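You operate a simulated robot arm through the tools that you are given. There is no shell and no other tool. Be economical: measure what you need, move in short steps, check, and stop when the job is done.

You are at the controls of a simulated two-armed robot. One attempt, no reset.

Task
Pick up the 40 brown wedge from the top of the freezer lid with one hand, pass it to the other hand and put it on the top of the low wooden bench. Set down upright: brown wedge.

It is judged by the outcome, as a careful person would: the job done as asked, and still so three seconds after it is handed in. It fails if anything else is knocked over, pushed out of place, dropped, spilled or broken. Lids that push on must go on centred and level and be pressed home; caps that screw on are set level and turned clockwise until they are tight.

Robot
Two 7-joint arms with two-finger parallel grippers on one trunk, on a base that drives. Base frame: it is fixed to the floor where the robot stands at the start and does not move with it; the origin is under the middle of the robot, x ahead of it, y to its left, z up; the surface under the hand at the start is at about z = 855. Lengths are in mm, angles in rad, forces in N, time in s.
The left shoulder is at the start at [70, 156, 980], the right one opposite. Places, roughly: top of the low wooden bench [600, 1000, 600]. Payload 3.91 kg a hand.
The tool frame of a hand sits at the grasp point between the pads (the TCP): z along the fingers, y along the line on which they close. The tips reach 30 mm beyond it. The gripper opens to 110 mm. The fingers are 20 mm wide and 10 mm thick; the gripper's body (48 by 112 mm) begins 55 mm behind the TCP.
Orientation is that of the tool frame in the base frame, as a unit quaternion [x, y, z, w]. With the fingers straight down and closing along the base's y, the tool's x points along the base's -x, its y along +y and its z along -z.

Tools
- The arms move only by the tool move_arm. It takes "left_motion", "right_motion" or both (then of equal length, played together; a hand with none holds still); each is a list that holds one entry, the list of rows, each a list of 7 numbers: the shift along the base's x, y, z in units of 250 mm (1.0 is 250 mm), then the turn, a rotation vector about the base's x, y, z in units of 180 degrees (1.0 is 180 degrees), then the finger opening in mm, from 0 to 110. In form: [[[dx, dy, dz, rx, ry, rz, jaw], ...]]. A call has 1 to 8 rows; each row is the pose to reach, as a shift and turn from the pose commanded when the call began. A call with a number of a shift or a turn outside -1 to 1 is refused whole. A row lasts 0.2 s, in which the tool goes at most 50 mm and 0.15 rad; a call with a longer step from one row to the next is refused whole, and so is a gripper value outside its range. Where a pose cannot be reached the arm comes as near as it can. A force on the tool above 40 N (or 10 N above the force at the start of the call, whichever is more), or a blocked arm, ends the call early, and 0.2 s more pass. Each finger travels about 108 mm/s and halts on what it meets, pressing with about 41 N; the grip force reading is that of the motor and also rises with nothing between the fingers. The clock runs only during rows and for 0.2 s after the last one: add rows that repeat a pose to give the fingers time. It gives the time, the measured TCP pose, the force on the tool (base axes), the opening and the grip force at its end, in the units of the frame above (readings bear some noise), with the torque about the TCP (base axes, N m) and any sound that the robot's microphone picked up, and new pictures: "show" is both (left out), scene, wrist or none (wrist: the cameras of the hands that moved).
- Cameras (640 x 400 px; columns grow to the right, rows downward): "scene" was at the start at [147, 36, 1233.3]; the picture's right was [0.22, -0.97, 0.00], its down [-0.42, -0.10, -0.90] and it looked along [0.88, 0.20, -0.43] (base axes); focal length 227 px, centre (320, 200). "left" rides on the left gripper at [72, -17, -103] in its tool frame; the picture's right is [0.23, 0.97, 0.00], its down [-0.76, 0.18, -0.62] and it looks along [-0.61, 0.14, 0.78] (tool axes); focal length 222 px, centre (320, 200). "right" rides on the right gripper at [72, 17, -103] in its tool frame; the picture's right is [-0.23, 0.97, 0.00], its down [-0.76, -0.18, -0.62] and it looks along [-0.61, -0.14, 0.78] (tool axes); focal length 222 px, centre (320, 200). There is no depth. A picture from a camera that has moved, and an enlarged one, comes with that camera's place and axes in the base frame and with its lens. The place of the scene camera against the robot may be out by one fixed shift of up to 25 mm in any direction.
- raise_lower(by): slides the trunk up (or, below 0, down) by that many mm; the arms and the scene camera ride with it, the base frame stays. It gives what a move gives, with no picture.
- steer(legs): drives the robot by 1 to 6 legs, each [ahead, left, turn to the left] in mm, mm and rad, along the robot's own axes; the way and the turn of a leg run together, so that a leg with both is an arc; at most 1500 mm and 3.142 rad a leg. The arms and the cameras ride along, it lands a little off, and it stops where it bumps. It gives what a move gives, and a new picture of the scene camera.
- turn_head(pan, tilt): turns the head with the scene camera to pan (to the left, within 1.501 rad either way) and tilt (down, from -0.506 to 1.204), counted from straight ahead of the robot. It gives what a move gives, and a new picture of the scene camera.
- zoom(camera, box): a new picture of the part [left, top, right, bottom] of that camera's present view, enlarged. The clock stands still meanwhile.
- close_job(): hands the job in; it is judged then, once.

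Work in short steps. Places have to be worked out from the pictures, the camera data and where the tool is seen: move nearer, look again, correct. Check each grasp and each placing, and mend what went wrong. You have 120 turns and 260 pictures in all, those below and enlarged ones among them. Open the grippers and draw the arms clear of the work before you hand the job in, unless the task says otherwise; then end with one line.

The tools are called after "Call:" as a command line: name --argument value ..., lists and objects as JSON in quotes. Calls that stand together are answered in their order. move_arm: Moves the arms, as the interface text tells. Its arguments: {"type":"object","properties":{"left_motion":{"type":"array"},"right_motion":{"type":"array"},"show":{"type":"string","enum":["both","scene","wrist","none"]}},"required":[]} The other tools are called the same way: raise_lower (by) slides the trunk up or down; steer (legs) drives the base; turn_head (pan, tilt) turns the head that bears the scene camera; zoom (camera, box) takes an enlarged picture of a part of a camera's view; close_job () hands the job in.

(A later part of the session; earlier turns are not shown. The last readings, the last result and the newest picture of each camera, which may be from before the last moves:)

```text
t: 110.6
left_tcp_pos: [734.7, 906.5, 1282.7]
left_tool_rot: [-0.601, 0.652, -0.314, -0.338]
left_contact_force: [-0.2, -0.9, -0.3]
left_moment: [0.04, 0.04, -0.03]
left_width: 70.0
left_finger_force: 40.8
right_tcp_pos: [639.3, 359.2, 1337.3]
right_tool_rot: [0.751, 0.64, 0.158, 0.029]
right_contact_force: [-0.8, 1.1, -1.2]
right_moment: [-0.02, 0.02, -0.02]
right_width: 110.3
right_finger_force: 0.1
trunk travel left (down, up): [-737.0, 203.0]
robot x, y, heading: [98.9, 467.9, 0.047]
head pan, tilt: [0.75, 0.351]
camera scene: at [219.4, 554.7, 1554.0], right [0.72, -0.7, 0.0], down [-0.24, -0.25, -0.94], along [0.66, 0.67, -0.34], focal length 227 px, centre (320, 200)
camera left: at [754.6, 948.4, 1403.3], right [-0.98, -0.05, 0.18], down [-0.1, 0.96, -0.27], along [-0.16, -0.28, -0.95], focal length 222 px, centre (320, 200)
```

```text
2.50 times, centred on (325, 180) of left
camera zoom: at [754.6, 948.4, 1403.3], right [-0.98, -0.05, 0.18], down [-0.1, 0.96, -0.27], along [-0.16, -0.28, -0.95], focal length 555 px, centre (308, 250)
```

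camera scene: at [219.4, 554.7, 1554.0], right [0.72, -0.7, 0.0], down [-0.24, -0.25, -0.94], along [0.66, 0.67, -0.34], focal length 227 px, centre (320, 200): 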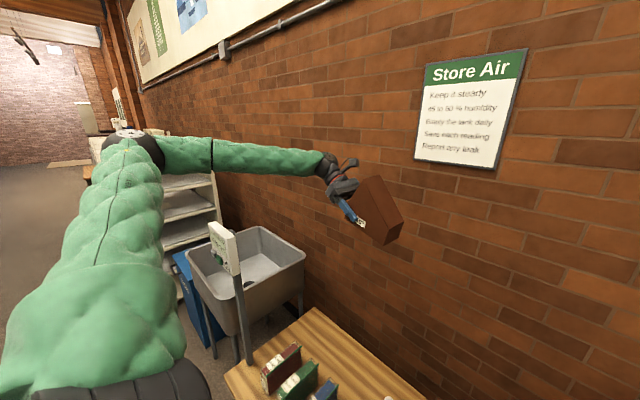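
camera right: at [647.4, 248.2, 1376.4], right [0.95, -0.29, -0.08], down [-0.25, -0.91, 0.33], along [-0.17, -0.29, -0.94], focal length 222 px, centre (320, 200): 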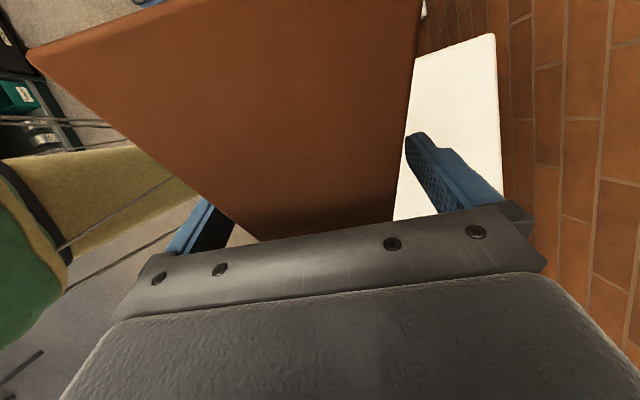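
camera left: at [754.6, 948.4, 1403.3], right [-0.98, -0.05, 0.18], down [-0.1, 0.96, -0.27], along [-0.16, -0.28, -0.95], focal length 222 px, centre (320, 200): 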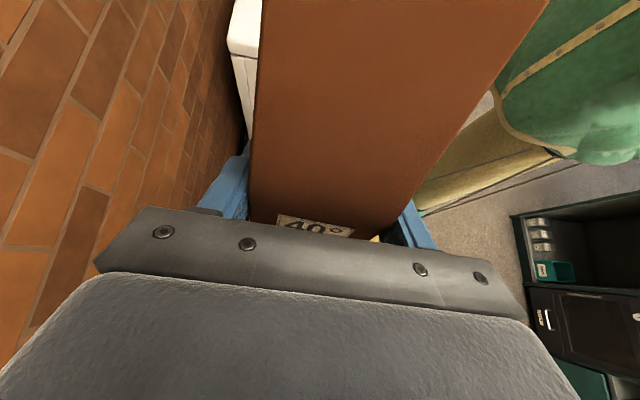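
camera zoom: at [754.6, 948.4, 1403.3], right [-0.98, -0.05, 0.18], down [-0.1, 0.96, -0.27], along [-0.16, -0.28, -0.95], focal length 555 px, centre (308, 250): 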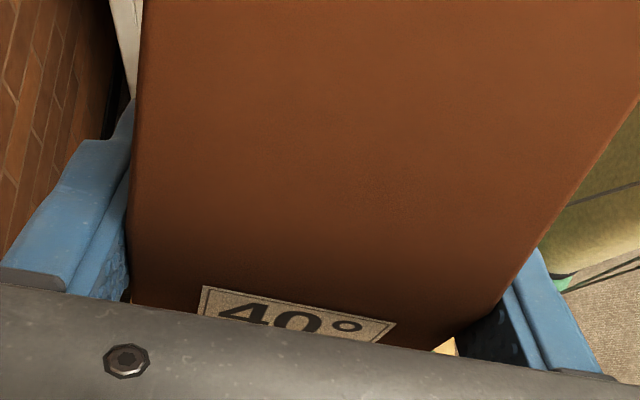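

From the view the wedge is tilted 12.8° in the hand (its −y end low), and the TCP sits about 33 mm above its base. I rotate the hand −12.8° about the closing axis to make it upright, then drive 90 mm further right.

Call:
move_arm --left_motion '[[[0, 0, 0, -0.0355, 0.0028, 0, 50], [0, 0, 0, -0.0709, 0.0055, 0, 50], [0, 0, 0, -0.0709, 0.0055, 0, 50]]]' --show "none"

Call:
steer --legs '[[-20, -100, -0.045]]'

Call:
zoom --camera "scene" --box '[300, 130, 440, 260]'

```text
t: 111.4
left_tcp_pos: [736.5, 907.9, 1280.8]
left_tool_rot: [-0.564, 0.609, -0.38, -0.408]
left_contact_force: [0.1, 0.2, -1.3]
left_moment: [0.02, 0.03, -0.03]
left_width: 69.6
left_finger_force: 41.0
right_tcp_pos: [641.5, 360.1, 1335.8]
right_tool_rot: [0.751, 0.641, 0.157, 0.029]
right_contact_force: [0.2, 0.5, 0.6]
right_moment: [0.04, 0.04, 0.01]
right_width: 110.2
right_finger_force: 0.1
trunk travel left (down, up): [-737.0, 203.0]
robot x, y, heading: [100.4, 472.0, 0.046]
head pan, tilt: [0.75, 0.351]
```

```text
t: 112.5
left_tcp_pos: [737.4, 773.2, 1283.0]
left_tool_rot: [-0.549, 0.623, -0.37, -0.416]
left_contact_force: [-0.3, -1.4, -0.7]
left_moment: [0.02, 0.0, -0.01]
left_width: 69.7
left_finger_force: 41.0
right_tcp_pos: [616.6, 231.3, 1337.6]
right_tool_rot: [0.766, 0.623, 0.157, 0.031]
right_contact_force: [-0.1, -0.7, -0.5]
right_moment: [0.01, 0.01, 0.05]
right_width: 110.3
right_finger_force: 0.1
trunk travel left (down, up): [-737.0, 203.0]
robot x, y, heading: [81.0, 369.9, -0.002]
head pan, tilt: [0.75, 0.351]
camera scene: at [205.6, 445.4, 1554.0], right [0.68, -0.73, 0.0], down [-0.25, -0.23, -0.94], along [0.69, 0.64, -0.34], focal length 227 px, centre (320, 200)
```

scene: 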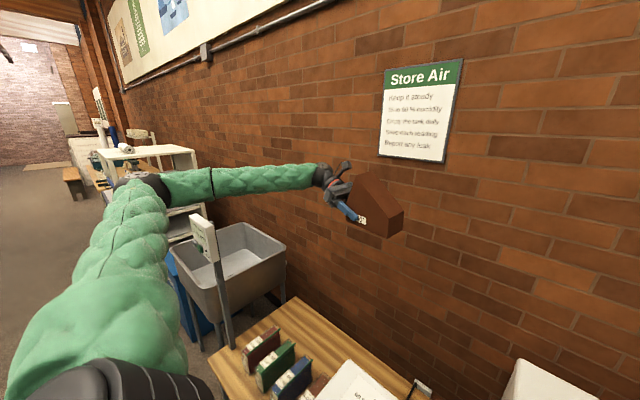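

```text
3.08 times, centred on (370, 195) of scene
camera zoom: at [205.6, 445.4, 1554.0], right [0.68, -0.73, 0.0], down [-0.25, -0.23, -0.94], along [0.69, 0.64, -0.34], focal length 697 px, centre (166, 215)
```

zoom: 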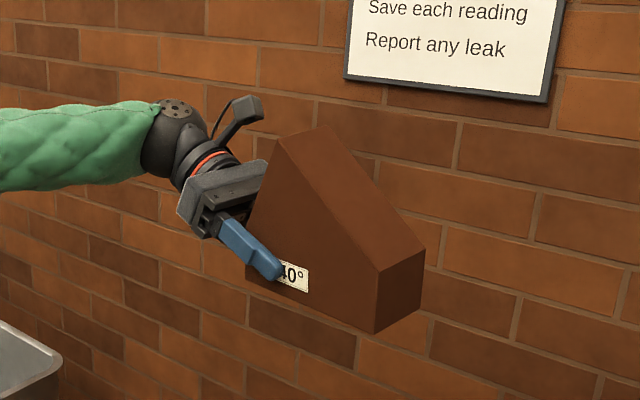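

The wedge is upright in the hand again, and the elbow is now at y≈960, clear of the panel. I shift the hand toward the drop spot (about x 707, y 865) and check the elbow.

Call:
move_arm --left_motion '[[[-0.03, 0.1, -0.05, 0, 0, 0.004, 50], [-0.06, 0.2, -0.12, 0, 0, 0.008, 50], [-0.09, 0.28, -0.24, 0, 0, 0.012, 50], [-0.12, 0.36, -0.36, 0, 0, 0.014, 50], [-0.12, 0.36, -0.36, 0, 0, 0.014, 50]]]' --show "scene"

```text
t: 113.7
left_tcp_pos: [706.0, 864.5, 1192.4]
left_tool_rot: [-0.563, 0.611, -0.38, -0.408]
left_contact_force: [0.9, 1.1, -1.2]
left_moment: [0.04, 0.0, 0.02]
left_width: 69.7
left_finger_force: 41.1
right_tcp_pos: [617.4, 231.6, 1336.9]
right_tool_rot: [0.765, 0.623, 0.158, 0.032]
right_contact_force: [-0.7, -0.6, 0.2]
right_moment: [-0.01, 0.01, -0.02]
right_width: 110.1
right_finger_force: 0.0
trunk travel left (down, up): [-737.0, 203.0]
robot x, y, heading: [80.7, 368.4, 0.002]
head pan, tilt: [0.75, 0.351]
camera scene: at [205.3, 445.2, 1554.1], right [0.68, -0.73, 0.0], down [-0.25, -0.23, -0.94], along [0.69, 0.64, -0.34], focal length 227 px, centre (320, 200)
```

scene: 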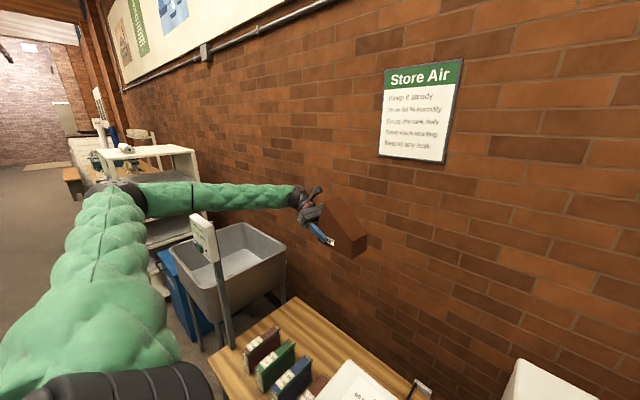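

The forearm line passes about 95 mm clear of the panel. I lower the trunk 150 mm, watching for any sign of contact.

Call:
raise_lower --by -150

Call:
turn_head --pan 0.75 --tilt 0.6

```text
t: 115.5
left_tcp_pos: [698.2, 849.5, 1054.3]
left_tool_rot: [-0.566, 0.614, -0.377, -0.401]
left_contact_force: [0.3, 0.6, -0.1]
left_moment: [0.03, 0.03, 0.02]
left_width: 69.7
left_finger_force: 40.9
right_tcp_pos: [609.1, 214.5, 1188.4]
right_tool_rot: [0.765, 0.623, 0.165, 0.027]
right_contact_force: [0.3, 0.7, -0.1]
right_moment: [0.0, 0.01, 0.03]
right_width: 110.2
right_finger_force: 0.0
trunk travel left (down, up): [-587.0, 353.0]
robot x, y, heading: [75.5, 367.7, 0.007]
head pan, tilt: [0.75, 0.351]
```

```text
t: 116.2
left_tcp_pos: [698.9, 850.6, 1053.8]
left_tool_rot: [-0.565, 0.613, -0.377, -0.402]
left_contact_force: [-0.9, 0.3, -0.9]
left_moment: [0.04, 0.01, -0.01]
left_width: 69.3
left_finger_force: 40.7
right_tcp_pos: [610.8, 216.8, 1188.2]
right_tool_rot: [0.764, 0.623, 0.164, 0.028]
right_contact_force: [0.5, -0.1, -0.5]
right_moment: [-0.01, 0.0, -0.01]
right_width: 110.1
right_finger_force: 0.1
trunk travel left (down, up): [-587.0, 353.0]
robot x, y, heading: [80.1, 367.7, 0.007]
head pan, tilt: [0.75, 0.6]
camera scene: at [194.2, 412.4, 1383.9], right [0.69, -0.73, -0.01], down [-0.41, -0.37, -0.84], along [0.6, 0.58, -0.55], focal length 227 px, centre (320, 200)
```

scene: 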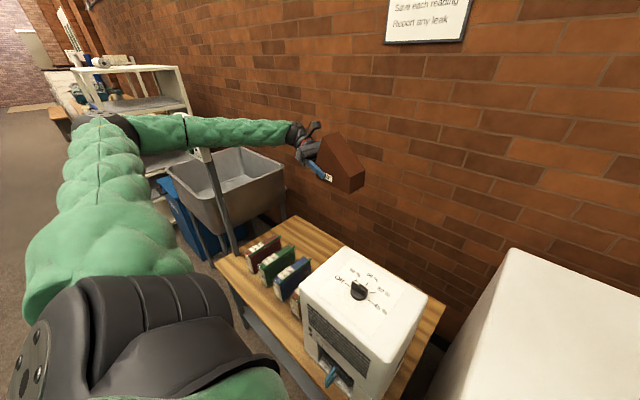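

The small shift in readings shows the forearm already touching the panel. I raise it back at once.

Call:
raise_lower --by 160

Call:
zoom --camera "scene" --box '[60, 100, 380, 300]'

```text
t: 118.1
left_tcp_pos: [705.9, 864.7, 1202.2]
left_tool_rot: [-0.562, 0.61, -0.38, -0.408]
left_contact_force: [-0.2, 0.1, -0.7]
left_moment: [0.01, 0.0, 0.01]
left_width: 69.5
left_finger_force: 40.3
right_tcp_pos: [615.4, 232.2, 1346.7]
right_tool_rot: [0.766, 0.623, 0.158, 0.033]
right_contact_force: [-0.4, -0.6, 0.4]
right_moment: [0.01, -0.02, 0.02]
right_width: 110.0
right_finger_force: 0.0
trunk travel left (down, up): [-747.0, 193.0]
robot x, y, heading: [79.2, 369.6, 0.004]
head pan, tilt: [0.75, 0.6]
```

```text
2.00 times, centred on (220, 200) of scene
camera zoom: at [201.0, 442.9, 1541.3], right [0.68, -0.73, 0.0], down [-0.41, -0.39, -0.83], along [0.6, 0.56, -0.56], focal length 453 px, centre (520, 200)
```

zoom: 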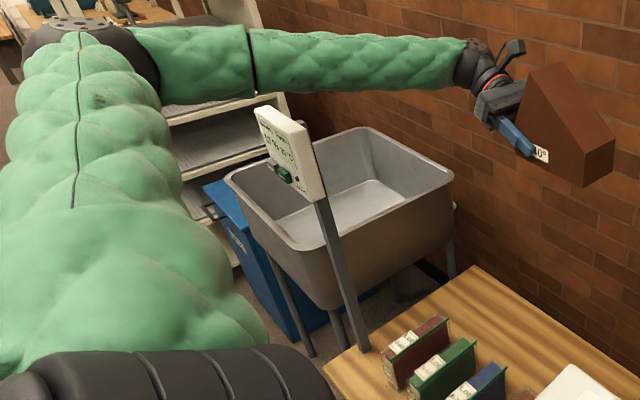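

It released cleanly. The panel is too close to that arm path, so I'll place the wedge about 120 mm further right, behind the dehumidifier box and its neighbours. First I measure that gap.

Call:
turn_head --pan 0.5 --tilt 0.8

Call:
zoom --camera "scene" --box '[180, 120, 500, 320]'

```text
t: 118.8
left_tcp_pos: [707.2, 865.8, 1201.5]
left_tool_rot: [-0.563, 0.61, -0.38, -0.409]
left_contact_force: [-0.1, 0.6, -0.4]
left_moment: [0.01, 0.01, -0.01]
left_width: 69.4
left_finger_force: 41.2
right_tcp_pos: [616.1, 232.7, 1347.2]
right_tool_rot: [0.765, 0.624, 0.158, 0.032]
right_contact_force: [-0.3, -0.3, 0.5]
right_moment: [-0.01, 0.02, 0.0]
right_width: 109.9
right_finger_force: 0.0
trunk travel left (down, up): [-747.0, 193.0]
robot x, y, heading: [81.8, 368.2, -0.001]
head pan, tilt: [0.499, 0.799]
camera scene: at [208.2, 422.1, 1524.4], right [0.48, -0.88, 0.0], down [-0.63, -0.34, -0.7], along [0.61, 0.34, -0.72], focal length 227 px, centre (320, 200)
```

scene: 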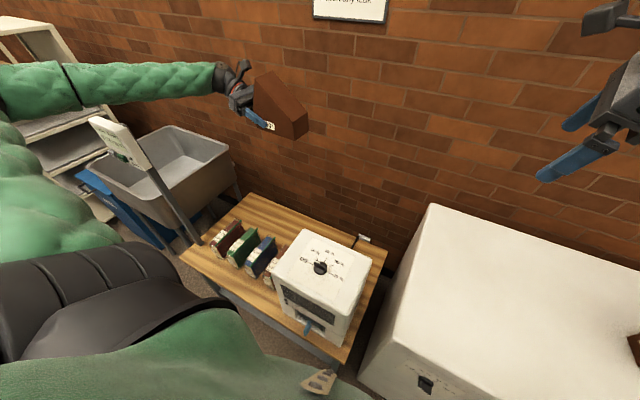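

```text
2.00 times, centred on (340, 220) of scene
camera zoom: at [208.2, 422.1, 1524.4], right [0.48, -0.88, 0.0], down [-0.63, -0.34, -0.7], along [0.61, 0.34, -0.72], focal length 453 px, centre (280, 160)
```

zoom: 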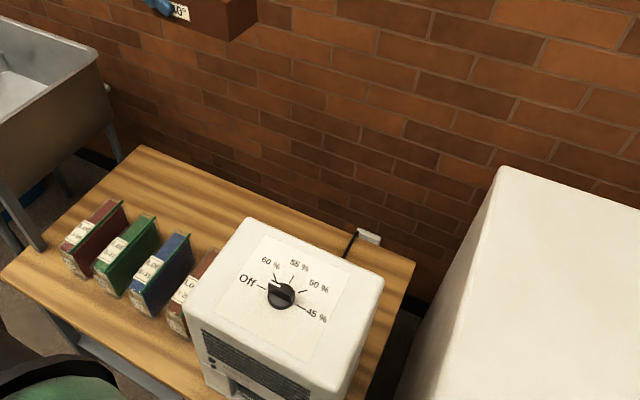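

The box is at about x 403–610, y 455–700, with its cable at y≈560. Behind it, x 640–840, y>620 is free. I drive 105 mm right so the whole arm moves away from the panel, aiming for TCP (735, 765).

Call:
steer --legs '[[0, -108, 0]]'

Call:
raise_lower --by -120

```text
t: 120.0
left_tcp_pos: [706.4, 757.8, 1202.7]
left_tool_rot: [-0.563, 0.61, -0.38, -0.408]
left_contact_force: [0.5, -0.3, -1.2]
left_moment: [0.07, 0.03, 0.0]
left_width: 69.7
left_finger_force: 40.6
right_tcp_pos: [617.7, 124.6, 1347.1]
right_tool_rot: [0.765, 0.624, 0.158, 0.032]
right_contact_force: [0.0, -0.4, -0.1]
right_moment: [-0.01, 0.05, 0.03]
right_width: 109.9
right_finger_force: 0.0
trunk travel left (down, up): [-747.0, 193.0]
robot x, y, heading: [78.8, 261.6, 0.003]
head pan, tilt: [0.499, 0.799]
camera scene: at [208.4, 312.9, 1524.4], right [0.48, -0.88, 0.0], down [-0.63, -0.34, -0.7], along [0.61, 0.34, -0.72], focal length 227 px, centre (320, 200)
```

scene: 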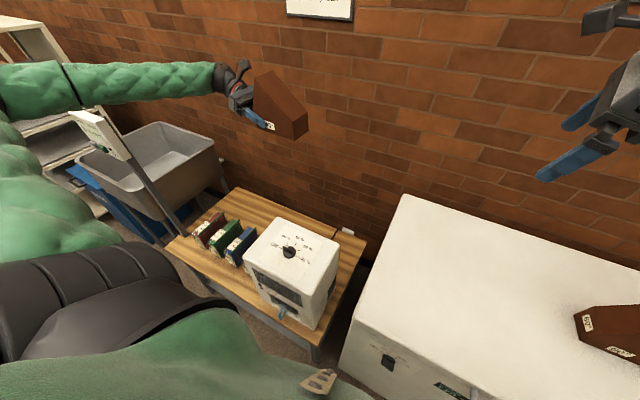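

```text
t: 121.5
left_tcp_pos: [705.8, 757.2, 1083.4]
left_tool_rot: [-0.562, 0.61, -0.38, -0.408]
left_contact_force: [-0.5, 0.2, -0.7]
left_moment: [0.01, 0.0, 0.0]
left_width: 69.2
left_finger_force: 41.2
right_tcp_pos: [616.8, 124.8, 1226.3]
right_tool_rot: [0.765, 0.624, 0.159, 0.033]
right_contact_force: [0.9, 0.1, 0.7]
right_moment: [-0.01, 0.0, -0.02]
right_width: 110.0
right_finger_force: 0.2
trunk travel left (down, up): [-627.0, 313.0]
robot x, y, heading: [82.1, 259.1, 0.003]
head pan, tilt: [0.499, 0.799]
```

Clean: exact travel and no body shift. I lower another 100.

Call:
raise_lower --by -100

Call:
turn_head --pan 0.65 --tilt 0.7

```text
t: 122.8
left_tcp_pos: [708.1, 756.5, 982.9]
left_tool_rot: [-0.563, 0.61, -0.38, -0.408]
left_contact_force: [-0.3, 0.4, -0.8]
left_moment: [0.01, 0.02, 0.03]
left_width: 69.6
left_finger_force: 41.0
right_tcp_pos: [615.3, 124.4, 1127.5]
right_tool_rot: [0.765, 0.624, 0.158, 0.032]
right_contact_force: [0.1, -0.4, -0.7]
right_moment: [-0.01, 0.02, -0.04]
right_width: 109.8
right_finger_force: 0.0
trunk travel left (down, up): [-527.0, 413.0]
robot x, y, heading: [82.2, 263.1, 0.001]
head pan, tilt: [0.499, 0.799]
```

```text
t: 123.5
left_tcp_pos: [706.6, 757.1, 982.2]
left_tool_rot: [-0.563, 0.61, -0.38, -0.408]
left_contact_force: [0.0, -0.1, -1.0]
left_moment: [0.03, 0.01, 0.01]
left_width: 69.5
left_finger_force: 41.2
right_tcp_pos: [617.7, 124.9, 1126.3]
right_tool_rot: [0.765, 0.623, 0.159, 0.033]
right_contact_force: [0.2, -0.6, 0.2]
right_moment: [-0.03, -0.02, -0.02]
right_width: 109.8
right_finger_force: 0.0
trunk travel left (down, up): [-527.0, 413.0]
robot x, y, heading: [79.1, 260.5, 0.005]
head pan, tilt: [0.649, 0.7]
camera scene: at [205.1, 326.4, 1312.6], right [0.61, -0.8, 0.0], down [-0.51, -0.39, -0.76], along [0.61, 0.46, -0.64], focal length 227 px, centre (320, 200)
```

scene: 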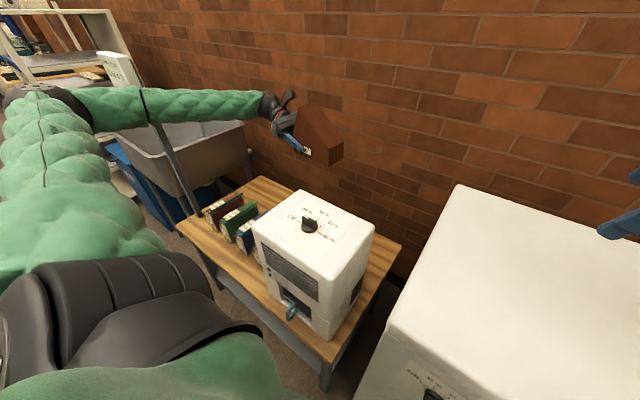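

The forearm is now in front of and below the panel's level, with clear space. I shift x +30 to stay behind the box, then lower with the arm.

Call:
move_arm --left_motion '[[[0.06, 0.02, 0, 0, 0, 0, 50], [0.12, 0.03, -0.08, 0, 0, 0, 50], [0.12, 0.03, -0.22, 0, 0, 0, 50], [0.12, 0.03, -0.36, 0, 0, 0, 50], [0.12, 0.03, -0.48, 0, 0, 0, 50], [0.12, 0.03, -0.48, 0, 0, 0, 50]]]' --show "both"

```text
t: 125.0
left_tcp_pos: [726.7, 764.9, 864.2]
left_tool_rot: [-0.565, 0.612, -0.377, -0.405]
left_contact_force: [-0.7, 0.9, 0.0]
left_moment: [0.06, -0.01, 0.0]
left_width: 69.3
left_finger_force: 40.8
left hand out of reach, approached as far as the arm can: row 5, 6
right_tcp_pos: [617.3, 125.1, 1127.2]
right_tool_rot: [0.765, 0.623, 0.159, 0.033]
right_contact_force: [-0.2, -0.8, 0.5]
right_moment: [-0.03, 0.0, 0.02]
right_width: 110.1
right_finger_force: 0.1
trunk travel left (down, up): [-527.0, 413.0]
robot x, y, heading: [81.6, 259.4, 0.008]
head pan, tilt: [0.649, 0.7]
camera scene: at [205.3, 326.2, 1312.6], right [0.61, -0.8, 0.0], down [-0.51, -0.39, -0.76], along [0.61, 0.46, -0.64], focal length 227 px, centre (320, 200)
camera left: at [748.4, 831.1, 972.7], right [-0.98, -0.01, 0.21], down [-0.11, 0.88, -0.46], along [-0.17, -0.47, -0.86], focal length 222 px, centre (320, 200)
```

scene: 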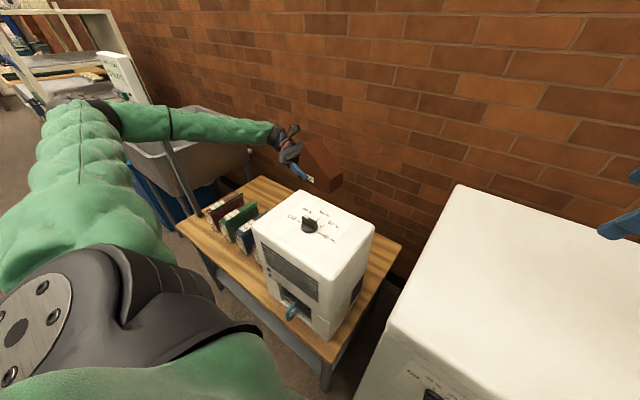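
left: 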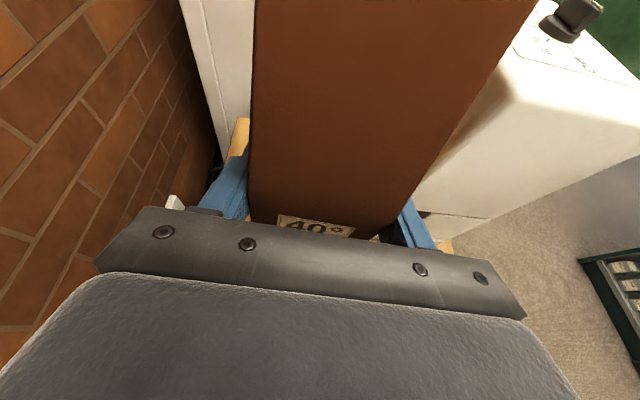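

At the reach limit. Driving 20 mm ahead and 40 mm left gives slack, so the arm can go down from a higher elbow and clear the books.

Call:
steer --legs '[[20, 45, 0]]'

Call:
move_arm --left_motion '[[[-0.03, -0.08, -0.05, 0, 0, 0, 50], [-0.06, -0.16, -0.12, 0, 0, 0, 50], [-0.06, -0.16, -0.24, 0, 0, 0, 50], [-0.06, -0.16, -0.36, 0, 0, 0, 50], [-0.06, -0.16, -0.36, 0, 0, 0, 50]]]' --show "both"

```text
t: 125.9
left_tcp_pos: [748.7, 812.2, 862.1]
left_tool_rot: [-0.564, 0.611, -0.377, -0.406]
left_contact_force: [0.1, 0.4, -0.9]
left_moment: [-0.02, -0.02, -0.03]
left_width: 69.1
left_finger_force: 40.8
right_tcp_pos: [639.8, 171.9, 1126.1]
right_tool_rot: [0.765, 0.624, 0.157, 0.033]
right_contact_force: [0.5, 0.4, -0.1]
right_moment: [-0.04, 0.0, 0.01]
right_width: 110.0
right_finger_force: 0.1
trunk travel left (down, up): [-527.0, 413.0]
robot x, y, heading: [97.2, 305.8, 0.003]
head pan, tilt: [0.649, 0.7]
camera scene: at [227.2, 373.5, 1312.3], right [0.61, -0.8, 0.0], down [-0.51, -0.39, -0.76], along [0.61, 0.46, -0.65], focal length 227 px, centre (320, 200)
```

scene: 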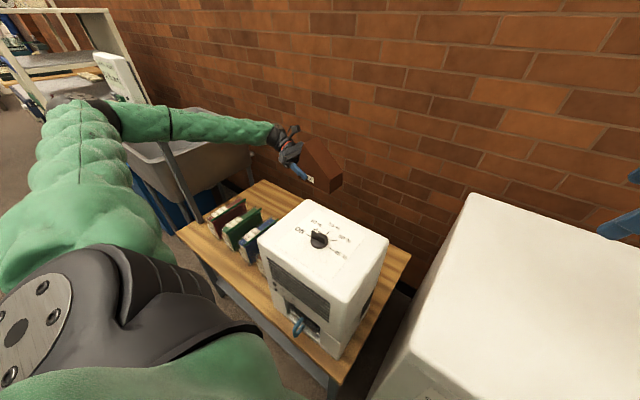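

```text
t: 127.1
left_tcp_pos: [702.5, 773.0, 795.8]
left_tool_rot: [-0.566, 0.613, -0.376, -0.403]
left_contact_force: [0.8, -0.1, 0.2]
left_moment: [0.02, 0.02, 0.0]
left_width: 69.3
left_finger_force: 41.0
left hand out of reach, approached as far as the arm can: row 2, 3, 4, 5
right_tcp_pos: [635.7, 170.1, 1127.4]
right_tool_rot: [0.766, 0.623, 0.157, 0.032]
right_contact_force: [0.2, 0.6, 0.7]
right_moment: [-0.01, 0.01, 0.0]
right_width: 110.0
right_finger_force: 0.1
trunk travel left (down, up): [-527.0, 413.0]
robot x, y, heading: [100.0, 304.5, 0.0]
head pan, tilt: [0.649, 0.7]
camera scene: at [225.5, 370.7, 1312.7], right [0.61, -0.8, 0.0], down [-0.51, -0.39, -0.76], along [0.61, 0.46, -0.64], focal length 227 px, centre (320, 200)
camera left: at [724.1, 838.2, 905.5], right [-0.98, -0.01, 0.2], down [-0.11, 0.88, -0.46], along [-0.17, -0.47, -0.87], focal length 222 px, centre (320, 200)
```

scene: 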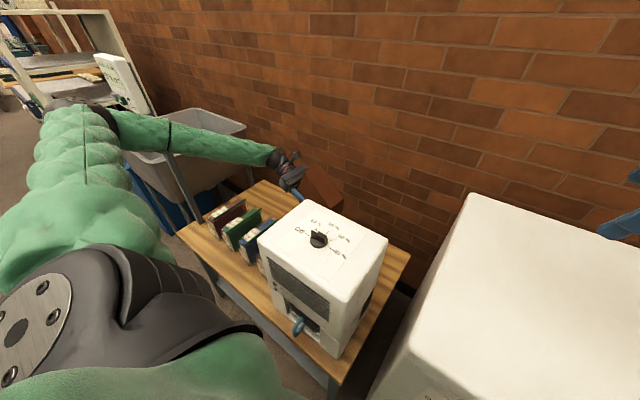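
left: 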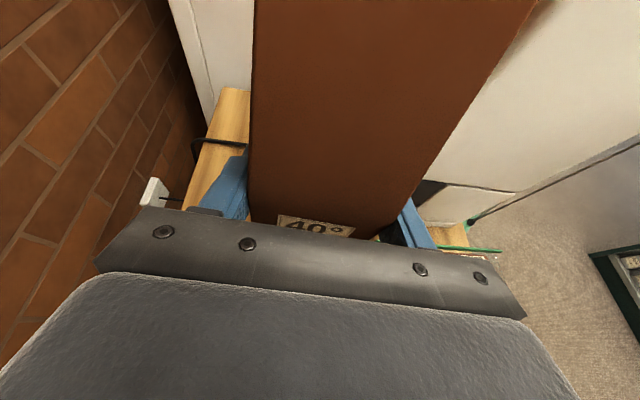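

The wrist limits a further arm descent here, so I use the trunk. The forearm will stay about 45 mm above the books. Lower 90 and check.

Call:
raise_lower --by -90

Call:
turn_head --pan 0.7 --tilt 0.65

Call:
zoom --camera "scene" --box '[80, 80, 400, 280]'

```text
t: 128.3
left_tcp_pos: [703.2, 772.9, 706.8]
left_tool_rot: [-0.566, 0.613, -0.376, -0.403]
left_contact_force: [0.4, 0.0, -0.8]
left_moment: [-0.03, -0.01, 0.0]
left_width: 69.2
left_finger_force: 41.0
right_tcp_pos: [636.8, 169.7, 1038.5]
right_tool_rot: [0.765, 0.623, 0.158, 0.033]
right_contact_force: [-0.3, 0.0, 0.4]
right_moment: [0.02, -0.04, -0.01]
right_width: 110.0
right_finger_force: 0.1
trunk travel left (down, up): [-437.0, 503.0]
robot x, y, heading: [104.1, 305.0, 0.001]
head pan, tilt: [0.649, 0.7]
```

```text
t: 128.9
left_tcp_pos: [702.0, 772.8, 706.6]
left_tool_rot: [-0.566, 0.614, -0.375, -0.404]
left_contact_force: [-0.2, -0.4, -0.7]
left_moment: [0.01, 0.03, 0.01]
left_width: 69.5
left_finger_force: 41.0
right_tcp_pos: [637.8, 170.1, 1036.2]
right_tool_rot: [0.765, 0.624, 0.158, 0.032]
right_contact_force: [-0.2, 0.2, 0.3]
right_moment: [0.0, -0.01, 0.0]
right_width: 110.1
right_finger_force: 0.1
trunk travel left (down, up): [-437.0, 503.0]
robot x, y, heading: [101.1, 305.6, 0.002]
head pan, tilt: [0.7, 0.649]
camera scene: at [224.3, 375.3, 1226.9], right [0.65, -0.76, 0.0], down [-0.46, -0.39, -0.8], along [0.61, 0.51, -0.61], focal length 227 px, centre (320, 200)
```

scene: 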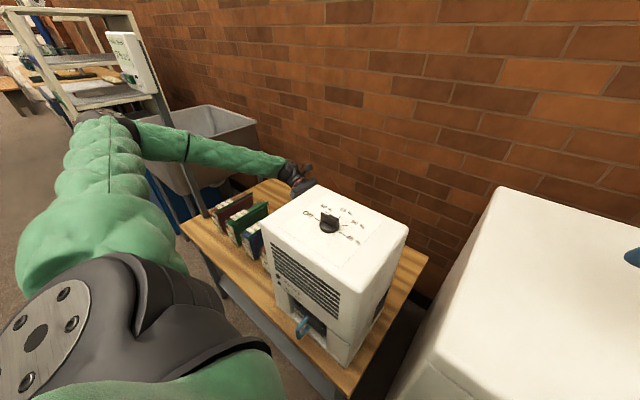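

```text
2.00 times, centred on (240, 180) of scene
camera zoom: at [224.3, 375.3, 1226.9], right [0.65, -0.76, 0.0], down [-0.46, -0.39, -0.8], along [0.61, 0.51, -0.61], focal length 453 px, centre (480, 240)
```

zoom: 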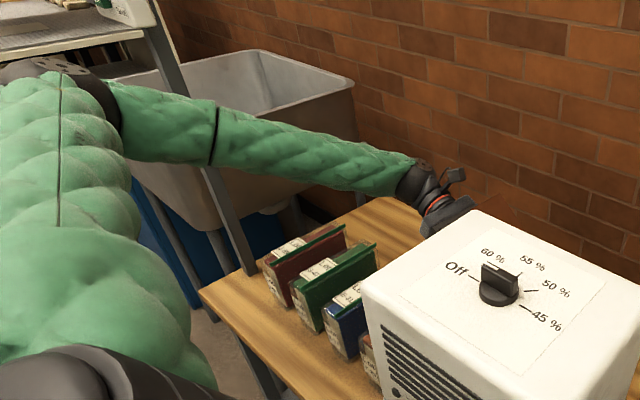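

Still clean. I shift the hand +20 mm in x, away from the box, then look with the left wrist camera.

Call:
move_arm --left_motion '[[[0.04, 0, 0, 0, 0, 0, 50], [0.09, 0, 0, 0, 0, 0, 50], [0.09, 0, 0, 0, 0, 0, 50]]]' --show "wrist"

```text
t: 129.8
left_tcp_pos: [713.9, 774.3, 715.8]
left_tool_rot: [-0.567, 0.615, -0.374, -0.401]
left_contact_force: [0.1, 0.0, -0.6]
left_moment: [0.02, 0.01, 0.0]
left_width: 69.1
left_finger_force: 40.9
left hand out of reach, approached as far as the arm can: row 1, 2, 3
right_tcp_pos: [637.7, 169.6, 1037.2]
right_tool_rot: [0.765, 0.624, 0.158, 0.033]
right_contact_force: [0.4, 0.0, 0.0]
right_moment: [0.02, -0.01, 0.03]
right_width: 110.0
right_finger_force: 0.0
trunk travel left (down, up): [-437.0, 503.0]
robot x, y, heading: [96.9, 302.2, 0.001]
head pan, tilt: [0.7, 0.649]
camera left: at [734.8, 838.8, 824.7], right [-0.98, -0.02, 0.2], down [-0.11, 0.89, -0.45], along [-0.17, -0.46, -0.87], focal length 222 px, centre (320, 200)
```

left: 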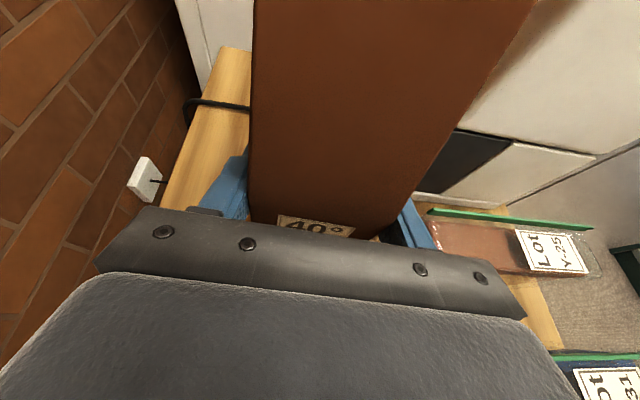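

The books are about 100 mm tall, with rears at x≈631, and the cable is at y≈600, so the spot is free but I'd like more room. I drive 15 mm ahead for more book clearance, then lower 50.

Call:
steer --legs '[[15, 0, 0]]'

Call:
raise_lower --by -50

Call:
zoom --camera "left" --box '[0, 0, 640, 400]'

```text
t: 130.5
left_tcp_pos: [729.4, 775.5, 715.3]
left_tool_rot: [-0.568, 0.614, -0.374, -0.401]
left_contact_force: [0.0, 0.3, -0.5]
left_moment: [0.0, 0.01, -0.01]
left_width: 69.4
left_finger_force: 41.2
right_tcp_pos: [653.1, 170.1, 1035.9]
right_tool_rot: [0.764, 0.625, 0.157, 0.032]
right_contact_force: [0.6, 0.3, -0.5]
right_moment: [0.03, 0.05, 0.01]
right_width: 110.2
right_finger_force: 0.1
trunk travel left (down, up): [-437.0, 503.0]
robot x, y, heading: [114.5, 300.6, 0.003]
head pan, tilt: [0.7, 0.649]
camera scene: at [240.8, 375.5, 1226.8], right [0.65, -0.76, 0.0], down [-0.46, -0.39, -0.8], along [0.61, 0.51, -0.61], focal length 227 px, centre (320, 200)
```

scene: 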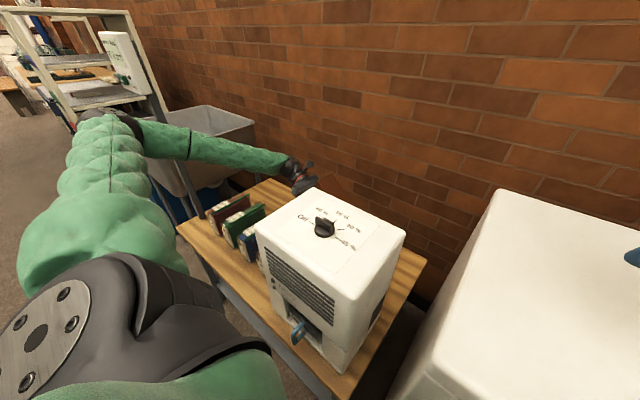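

```text
t: 131.4
left_tcp_pos: [728.6, 774.4, 666.0]
left_tool_rot: [-0.567, 0.615, -0.374, -0.401]
left_contact_force: [-0.1, -0.2, -0.1]
left_moment: [0.03, 0.0, -0.05]
left_width: 69.4
left_finger_force: 41.1
right_tcp_pos: [650.8, 167.8, 987.5]
right_tool_rot: [0.765, 0.623, 0.159, 0.033]
right_contact_force: [0.4, -0.4, 0.1]
right_moment: [-0.06, -0.03, -0.05]
right_width: 110.0
right_finger_force: 0.1
trunk travel left (down, up): [-387.0, 553.0]
robot x, y, heading: [117.7, 305.4, 0.007]
head pan, tilt: [0.7, 0.649]
```

```text
1.00 times, centred on (320, 200) of left (not enlarged: the box is as wide or as high as the picture)
camera zoom: at [749.2, 838.8, 775.2], right [-0.98, -0.02, 0.2], down [-0.11, 0.89, -0.45], along [-0.17, -0.46, -0.87], focal length 222 px, centre (320, 200)
```

zoom: 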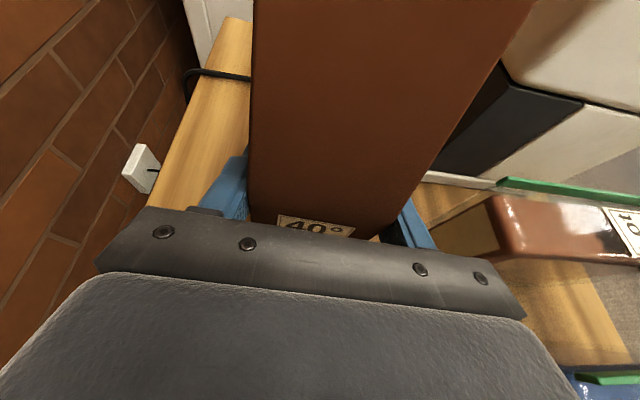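

Clear of box and books. I lower the last bit in small steps, watching the contact force.

Call:
raise_lower --by -20

Call:
raise_lower --by -6

Call:
zoom --camera "left" --box '[0, 0, 640, 400]'

```text
t: 132.1
left_tcp_pos: [728.0, 776.5, 651.4]
left_tool_rot: [-0.565, 0.615, -0.376, -0.401]
left_contact_force: [-0.1, 0.6, -0.6]
left_moment: [0.01, 0.02, -0.01]
left_width: 69.4
left_finger_force: 41.2
right_tcp_pos: [647.4, 173.0, 982.6]
right_tool_rot: [0.763, 0.624, 0.164, 0.041]
right_contact_force: [0.4, 0.1, 0.0]
right_moment: [0.04, -0.02, -0.01]
right_width: 109.9
right_finger_force: 0.1
trunk travel left (down, up): [-367.0, 573.0]
robot x, y, heading: [113.7, 301.3, 0.003]
head pan, tilt: [0.7, 0.649]
```

```text
t: 132.7
left_tcp_pos: [725.5, 776.5, 647.4]
left_tool_rot: [-0.564, 0.615, -0.378, -0.401]
left_contact_force: [0.3, -0.4, -1.3]
left_moment: [-0.01, 0.02, 0.01]
left_width: 69.3
left_finger_force: 40.5
right_tcp_pos: [645.6, 174.6, 981.9]
right_tool_rot: [0.762, 0.625, 0.166, 0.044]
right_contact_force: [-0.9, 0.7, -1.0]
right_moment: [-0.02, -0.06, -0.01]
right_width: 110.3
right_finger_force: 0.1
trunk travel left (down, up): [-361.0, 579.0]
robot x, y, heading: [115.8, 301.0, 0.0]
head pan, tilt: [0.7, 0.649]
```

```text
1.00 times, centred on (320, 200) of left (not enlarged: the box is as wide or as high as the picture)
camera zoom: at [746.0, 842.5, 755.7], right [-0.98, -0.01, 0.2], down [-0.11, 0.88, -0.46], along [-0.17, -0.47, -0.87], focal length 222 px, centre (320, 200)
```

zoom: 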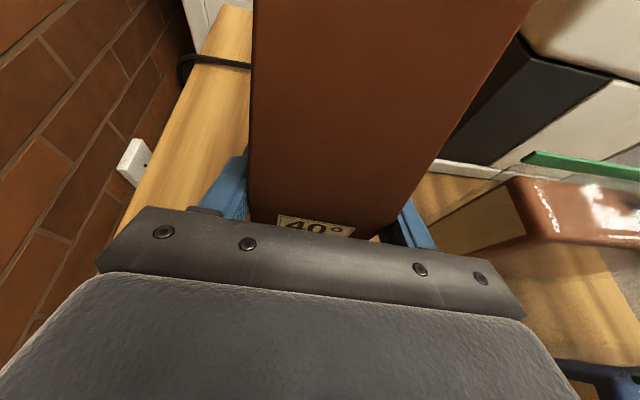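

The right arm has touched something (the right hand stopped descending and the body tilted a little). I back up 30 and lift the right hand out of the way, checking where its arm is.

Call:
raise_lower --by 35

Call:
turn_head --pan -0.7 --tilt 0.8

```text
t: 133.4
left_tcp_pos: [726.2, 775.0, 673.0]
left_tool_rot: [-0.567, 0.614, -0.374, -0.401]
left_contact_force: [0.7, -0.1, -0.6]
left_moment: [0.02, 0.02, 0.02]
left_width: 69.4
left_finger_force: 41.3
right_tcp_pos: [651.2, 170.7, 995.4]
right_tool_rot: [0.764, 0.624, 0.157, 0.033]
right_contact_force: [0.1, 1.0, 0.5]
right_moment: [0.01, -0.02, 0.0]
right_width: 110.4
right_finger_force: 0.1
trunk travel left (down, up): [-396.0, 544.0]
robot x, y, heading: [115.7, 304.5, 0.005]
head pan, tilt: [0.7, 0.649]
```

```text
t: 135.0
left_tcp_pos: [727.1, 774.4, 673.9]
left_tool_rot: [-0.568, 0.614, -0.374, -0.401]
left_contact_force: [-1.1, 0.3, -0.4]
left_moment: [0.02, 0.0, -0.03]
left_width: 69.3
left_finger_force: 41.3
right_tcp_pos: [651.9, 168.7, 996.3]
right_tool_rot: [0.764, 0.624, 0.157, 0.033]
right_contact_force: [-0.1, 0.4, 0.6]
right_moment: [0.01, 0.03, 0.01]
right_width: 109.8
right_finger_force: 0.1
trunk travel left (down, up): [-396.0, 544.0]
robot x, y, heading: [115.9, 299.1, -0.004]
head pan, tilt: [-0.7, 0.799]
camera scene: at [234.7, 267.6, 1173.4], right [-0.64, -0.77, 0.0], down [-0.55, 0.46, -0.7], along [0.53, -0.45, -0.72], focal length 227 px, centre (320, 200)
```

scene: 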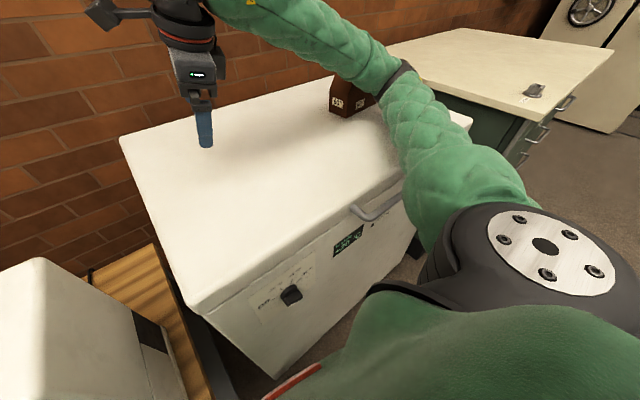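

The right upper arm and forearm hang over the lid edge near the 60° wedge. I lift the right hand straight up 240 mm to raise that arm.

Call:
move_arm --right_motion '[[[0, 0, 0.15, 0, 0, 0, 110], [0, 0, 0.33, 0, 0, 0, 110], [0, 0, 0.51, 0, 0, 0, 110], [0, 0, 0.69, 0, 0, 0, 110], [0, 0, 0.87, 0, 0, 0, 110], [0, 0, 1.0, 0, 0, 0, 110]]]' --show "scene"

Call:
zoom --camera "scene" --box '[260, 20, 500, 220]'

```text
t: 136.4
left_tcp_pos: [727.1, 775.5, 674.7]
left_tool_rot: [-0.567, 0.614, -0.374, -0.401]
left_contact_force: [0.0, -0.5, -0.4]
left_moment: [-0.01, -0.03, -0.02]
left_width: 69.3
left_finger_force: 40.9
right_tcp_pos: [651.8, 167.3, 1248.7]
right_tool_rot: [0.764, 0.625, 0.156, 0.032]
right_contact_force: [-0.5, 0.0, 0.1]
right_moment: [0.01, 0.0, 0.0]
right_width: 110.0
right_finger_force: 0.0
trunk travel left (down, up): [-396.0, 544.0]
robot x, y, heading: [114.4, 305.8, 0.002]
head pan, tilt: [-0.7, 0.799]
camera scene: at [234.1, 267.8, 1173.4], right [-0.64, -0.77, 0.0], down [-0.55, 0.46, -0.7], along [0.53, -0.45, -0.72], focal length 227 px, centre (320, 200)
```

scene: 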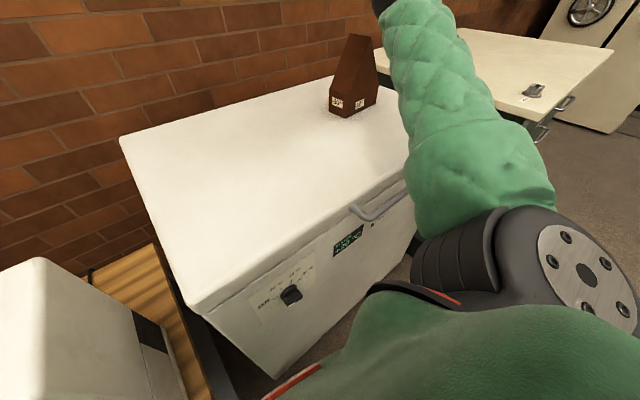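

```text
2.00 times, centred on (380, 120) of scene
camera zoom: at [234.1, 267.8, 1173.4], right [-0.64, -0.77, 0.0], down [-0.55, 0.46, -0.7], along [0.53, -0.45, -0.72], focal length 453 px, centre (200, 360)
```

zoom: 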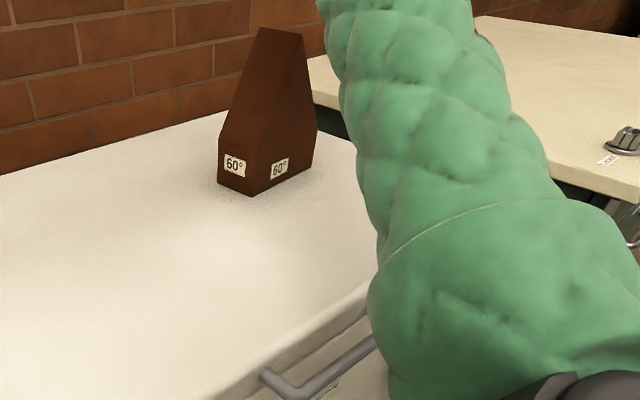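

The arm is up and the 60° wedge stands undisturbed. I lower the trunk again to set the wedge down.

Call:
raise_lower --by -30

Call:
raise_lower --by -8

```text
t: 137.1
left_tcp_pos: [727.8, 773.6, 645.1]
left_tool_rot: [-0.567, 0.615, -0.374, -0.401]
left_contact_force: [-0.1, -0.1, -0.4]
left_moment: [0.03, -0.01, -0.02]
left_width: 69.2
left_finger_force: 40.5
right_tcp_pos: [650.7, 167.3, 1218.4]
right_tool_rot: [0.765, 0.624, 0.158, 0.033]
right_contact_force: [-0.3, -0.5, 0.0]
right_moment: [0.0, -0.06, 0.02]
right_width: 110.2
right_finger_force: 0.0
trunk travel left (down, up): [-366.0, 574.0]
robot x, y, heading: [114.2, 304.7, 0.006]
head pan, tilt: [-0.7, 0.799]
```

```text
t: 137.7
left_tcp_pos: [728.1, 774.9, 637.0]
left_tool_rot: [-0.567, 0.614, -0.374, -0.401]
left_contact_force: [-0.3, -0.1, 0.0]
left_moment: [0.02, -0.02, 0.0]
left_width: 69.5
left_finger_force: 41.1
right_tcp_pos: [651.5, 167.7, 1209.1]
right_tool_rot: [0.765, 0.623, 0.158, 0.033]
right_contact_force: [-0.2, -0.7, -1.3]
right_moment: [-0.04, 0.01, 0.0]
right_width: 109.8
right_finger_force: 0.1
trunk travel left (down, up): [-358.0, 582.0]
robot x, y, heading: [114.5, 305.6, -0.003]
head pan, tilt: [-0.7, 0.799]
```

Clean tracking, no contact yet. I continue in 5 mm steps.

Call:
raise_lower --by -5

Call:
raise_lower --by -5

Call:
turn_head --pan 0.7 --tilt 0.65

Call:
zoom --camera "left" --box '[0, 0, 640, 400]'

```text
t: 138.2
left_tcp_pos: [729.4, 774.3, 632.6]
left_tool_rot: [-0.567, 0.615, -0.374, -0.402]
left_contact_force: [0.5, 0.8, -0.3]
left_moment: [0.01, -0.02, -0.02]
left_width: 69.4
left_finger_force: 40.9
right_tcp_pos: [651.3, 167.3, 1205.2]
right_tool_rot: [0.764, 0.624, 0.158, 0.032]
right_contact_force: [0.4, -0.9, -0.1]
right_moment: [-0.03, 0.0, 0.02]
right_width: 109.9
right_finger_force: 0.1
trunk travel left (down, up): [-353.0, 587.0]
robot x, y, heading: [115.1, 302.9, 0.002]
head pan, tilt: [-0.7, 0.799]
```

```text
t: 138.8
left_tcp_pos: [728.2, 774.6, 626.4]
left_tool_rot: [-0.568, 0.615, -0.374, -0.4]
left_contact_force: [0.9, -0.8, -0.7]
left_moment: [0.03, -0.01, 0.02]
left_width: 69.2
left_finger_force: 41.5
right_tcp_pos: [650.5, 168.5, 1198.9]
right_tool_rot: [0.764, 0.625, 0.158, 0.032]
right_contact_force: [-0.6, 1.2, -0.1]
right_moment: [0.0, -0.02, 0.02]
right_width: 110.1
right_finger_force: 0.1
trunk travel left (down, up): [-348.0, 592.0]
robot x, y, heading: [117.4, 306.5, 0.003]
head pan, tilt: [-0.7, 0.799]
```

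```text
t: 140.3
left_tcp_pos: [729.3, 773.6, 626.7]
left_tool_rot: [-0.568, 0.614, -0.374, -0.401]
left_contact_force: [-0.3, 0.1, -0.2]
left_moment: [-0.01, -0.02, 0.03]
left_width: 69.3
left_finger_force: 41.2
right_tcp_pos: [652.0, 167.8, 1199.5]
right_tool_rot: [0.764, 0.624, 0.158, 0.032]
right_contact_force: [0.2, 0.1, -0.9]
right_moment: [0.04, -0.04, 0.01]
right_width: 109.8
right_finger_force: 0.1
trunk travel left (down, up): [-348.0, 592.0]
robot x, y, heading: [120.4, 305.1, 0.005]
head pan, tilt: [0.7, 0.649]
camera scene: at [239.1, 375.4, 1138.0], right [0.65, -0.76, 0.0], down [-0.46, -0.39, -0.8], along [0.61, 0.51, -0.6], focal length 227 px, centre (320, 200)
```

scene: 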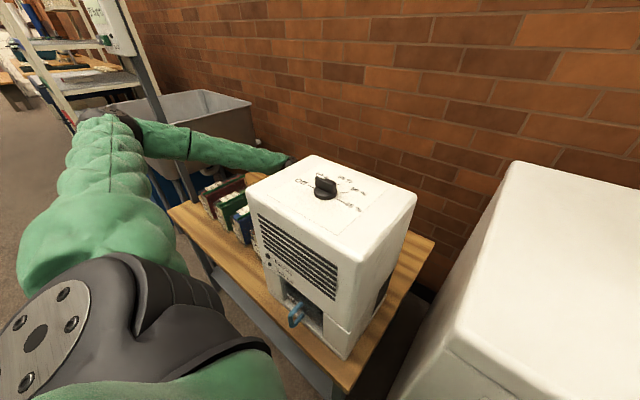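

```text
1.00 times, centred on (320, 200) of left (not enlarged: the box is as wide or as high as the picture)
camera zoom: at [749.4, 838.9, 735.7], right [-0.98, -0.02, 0.2], down [-0.11, 0.89, -0.45], along [-0.17, -0.46, -0.87], focal length 222 px, centre (320, 200)
```

zoom: 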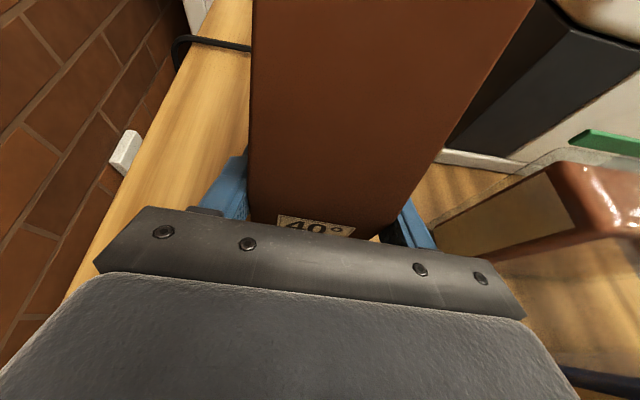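

No contact yet. Further in 4 mm steps.

Call:
raise_lower --by -4

Call:
raise_lower --by -4

Call:
raise_lower --by -4

```text
t: 140.8
left_tcp_pos: [727.8, 774.3, 622.8]
left_tool_rot: [-0.568, 0.614, -0.374, -0.401]
left_contact_force: [-0.1, 0.2, 0.2]
left_moment: [0.02, -0.04, 0.01]
left_width: 69.1
left_finger_force: 40.8
right_tcp_pos: [651.8, 167.5, 1195.7]
right_tool_rot: [0.765, 0.624, 0.158, 0.032]
right_contact_force: [-0.5, 0.0, 0.6]
right_moment: [0.01, 0.0, 0.04]
right_width: 110.2
right_finger_force: 0.1
trunk travel left (down, up): [-344.0, 596.0]
robot x, y, heading: [115.6, 304.5, 0.003]
head pan, tilt: [0.7, 0.649]
```

```text
t: 141.4
left_tcp_pos: [727.6, 774.1, 619.4]
left_tool_rot: [-0.568, 0.614, -0.374, -0.401]
left_contact_force: [-0.8, 0.5, -0.3]
left_moment: [0.05, 0.01, -0.01]
left_width: 69.5
left_finger_force: 41.0
right_tcp_pos: [650.8, 167.2, 1191.0]
right_tool_rot: [0.765, 0.624, 0.158, 0.032]
right_contact_force: [0.5, 0.4, 0.6]
right_moment: [-0.01, -0.02, -0.01]
right_width: 110.2
right_finger_force: 0.1
trunk travel left (down, up): [-340.0, 600.0]
robot x, y, heading: [116.0, 306.2, 0.007]
head pan, tilt: [0.7, 0.649]
```

```text
t: 141.9
left_tcp_pos: [729.0, 774.3, 615.3]
left_tool_rot: [-0.567, 0.614, -0.374, -0.401]
left_contact_force: [-0.5, 0.5, -0.3]
left_moment: [0.06, 0.03, -0.01]
left_width: 69.4
left_finger_force: 41.2
right_tcp_pos: [651.4, 167.6, 1186.3]
right_tool_rot: [0.765, 0.624, 0.158, 0.033]
right_contact_force: [-0.3, 0.1, 0.0]
right_moment: [-0.02, -0.02, 0.0]
right_width: 110.0
right_finger_force: 0.1
trunk travel left (down, up): [-336.0, 604.0]
robot x, y, heading: [115.1, 303.9, 0.008]
head pan, tilt: [0.7, 0.649]
```

Still nothing, so the bench must be a bit lower than estimated. I continue.

Call:
raise_lower --by -4

Call:
raise_lower --by -4

Call:
zoom --camera "left" --box '[160, 60, 560, 310]'

```text
t: 142.4
left_tcp_pos: [728.1, 774.3, 611.1]
left_tool_rot: [-0.566, 0.615, -0.373, -0.402]
left_contact_force: [-0.1, 0.4, -1.0]
left_moment: [-0.02, 0.01, -0.01]
left_width: 69.2
left_finger_force: 41.1
right_tcp_pos: [651.3, 167.8, 1182.5]
right_tool_rot: [0.765, 0.624, 0.158, 0.033]
right_contact_force: [-0.4, 0.1, 0.7]
right_moment: [0.0, 0.01, -0.03]
right_width: 110.0
right_finger_force: 0.0
trunk travel left (down, up): [-332.0, 608.0]
robot x, y, heading: [113.1, 304.5, 0.004]
head pan, tilt: [0.7, 0.649]
```

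```text
t: 143.0
left_tcp_pos: [728.0, 774.1, 606.9]
left_tool_rot: [-0.567, 0.614, -0.374, -0.401]
left_contact_force: [0.2, 0.4, -0.6]
left_moment: [0.04, 0.02, 0.01]
left_width: 69.1
left_finger_force: 41.0
right_tcp_pos: [652.4, 168.2, 1180.1]
right_tool_rot: [0.765, 0.624, 0.158, 0.034]
right_contact_force: [-0.4, -0.6, 1.0]
right_moment: [0.02, 0.0, 0.02]
right_width: 110.1
right_finger_force: 0.0
trunk travel left (down, up): [-328.0, 612.0]
robot x, y, heading: [116.4, 305.4, 0.005]
head pan, tilt: [0.7, 0.649]
```

```text
1.60 times, centred on (360, 185) of left
camera zoom: at [749.3, 838.9, 715.9], right [-0.98, -0.02, 0.2], down [-0.11, 0.89, -0.45], along [-0.17, -0.46, -0.87], focal length 355 px, centre (256, 224)
```

zoom: 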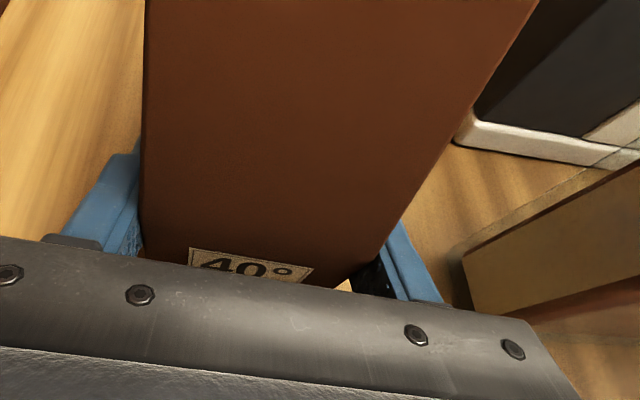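

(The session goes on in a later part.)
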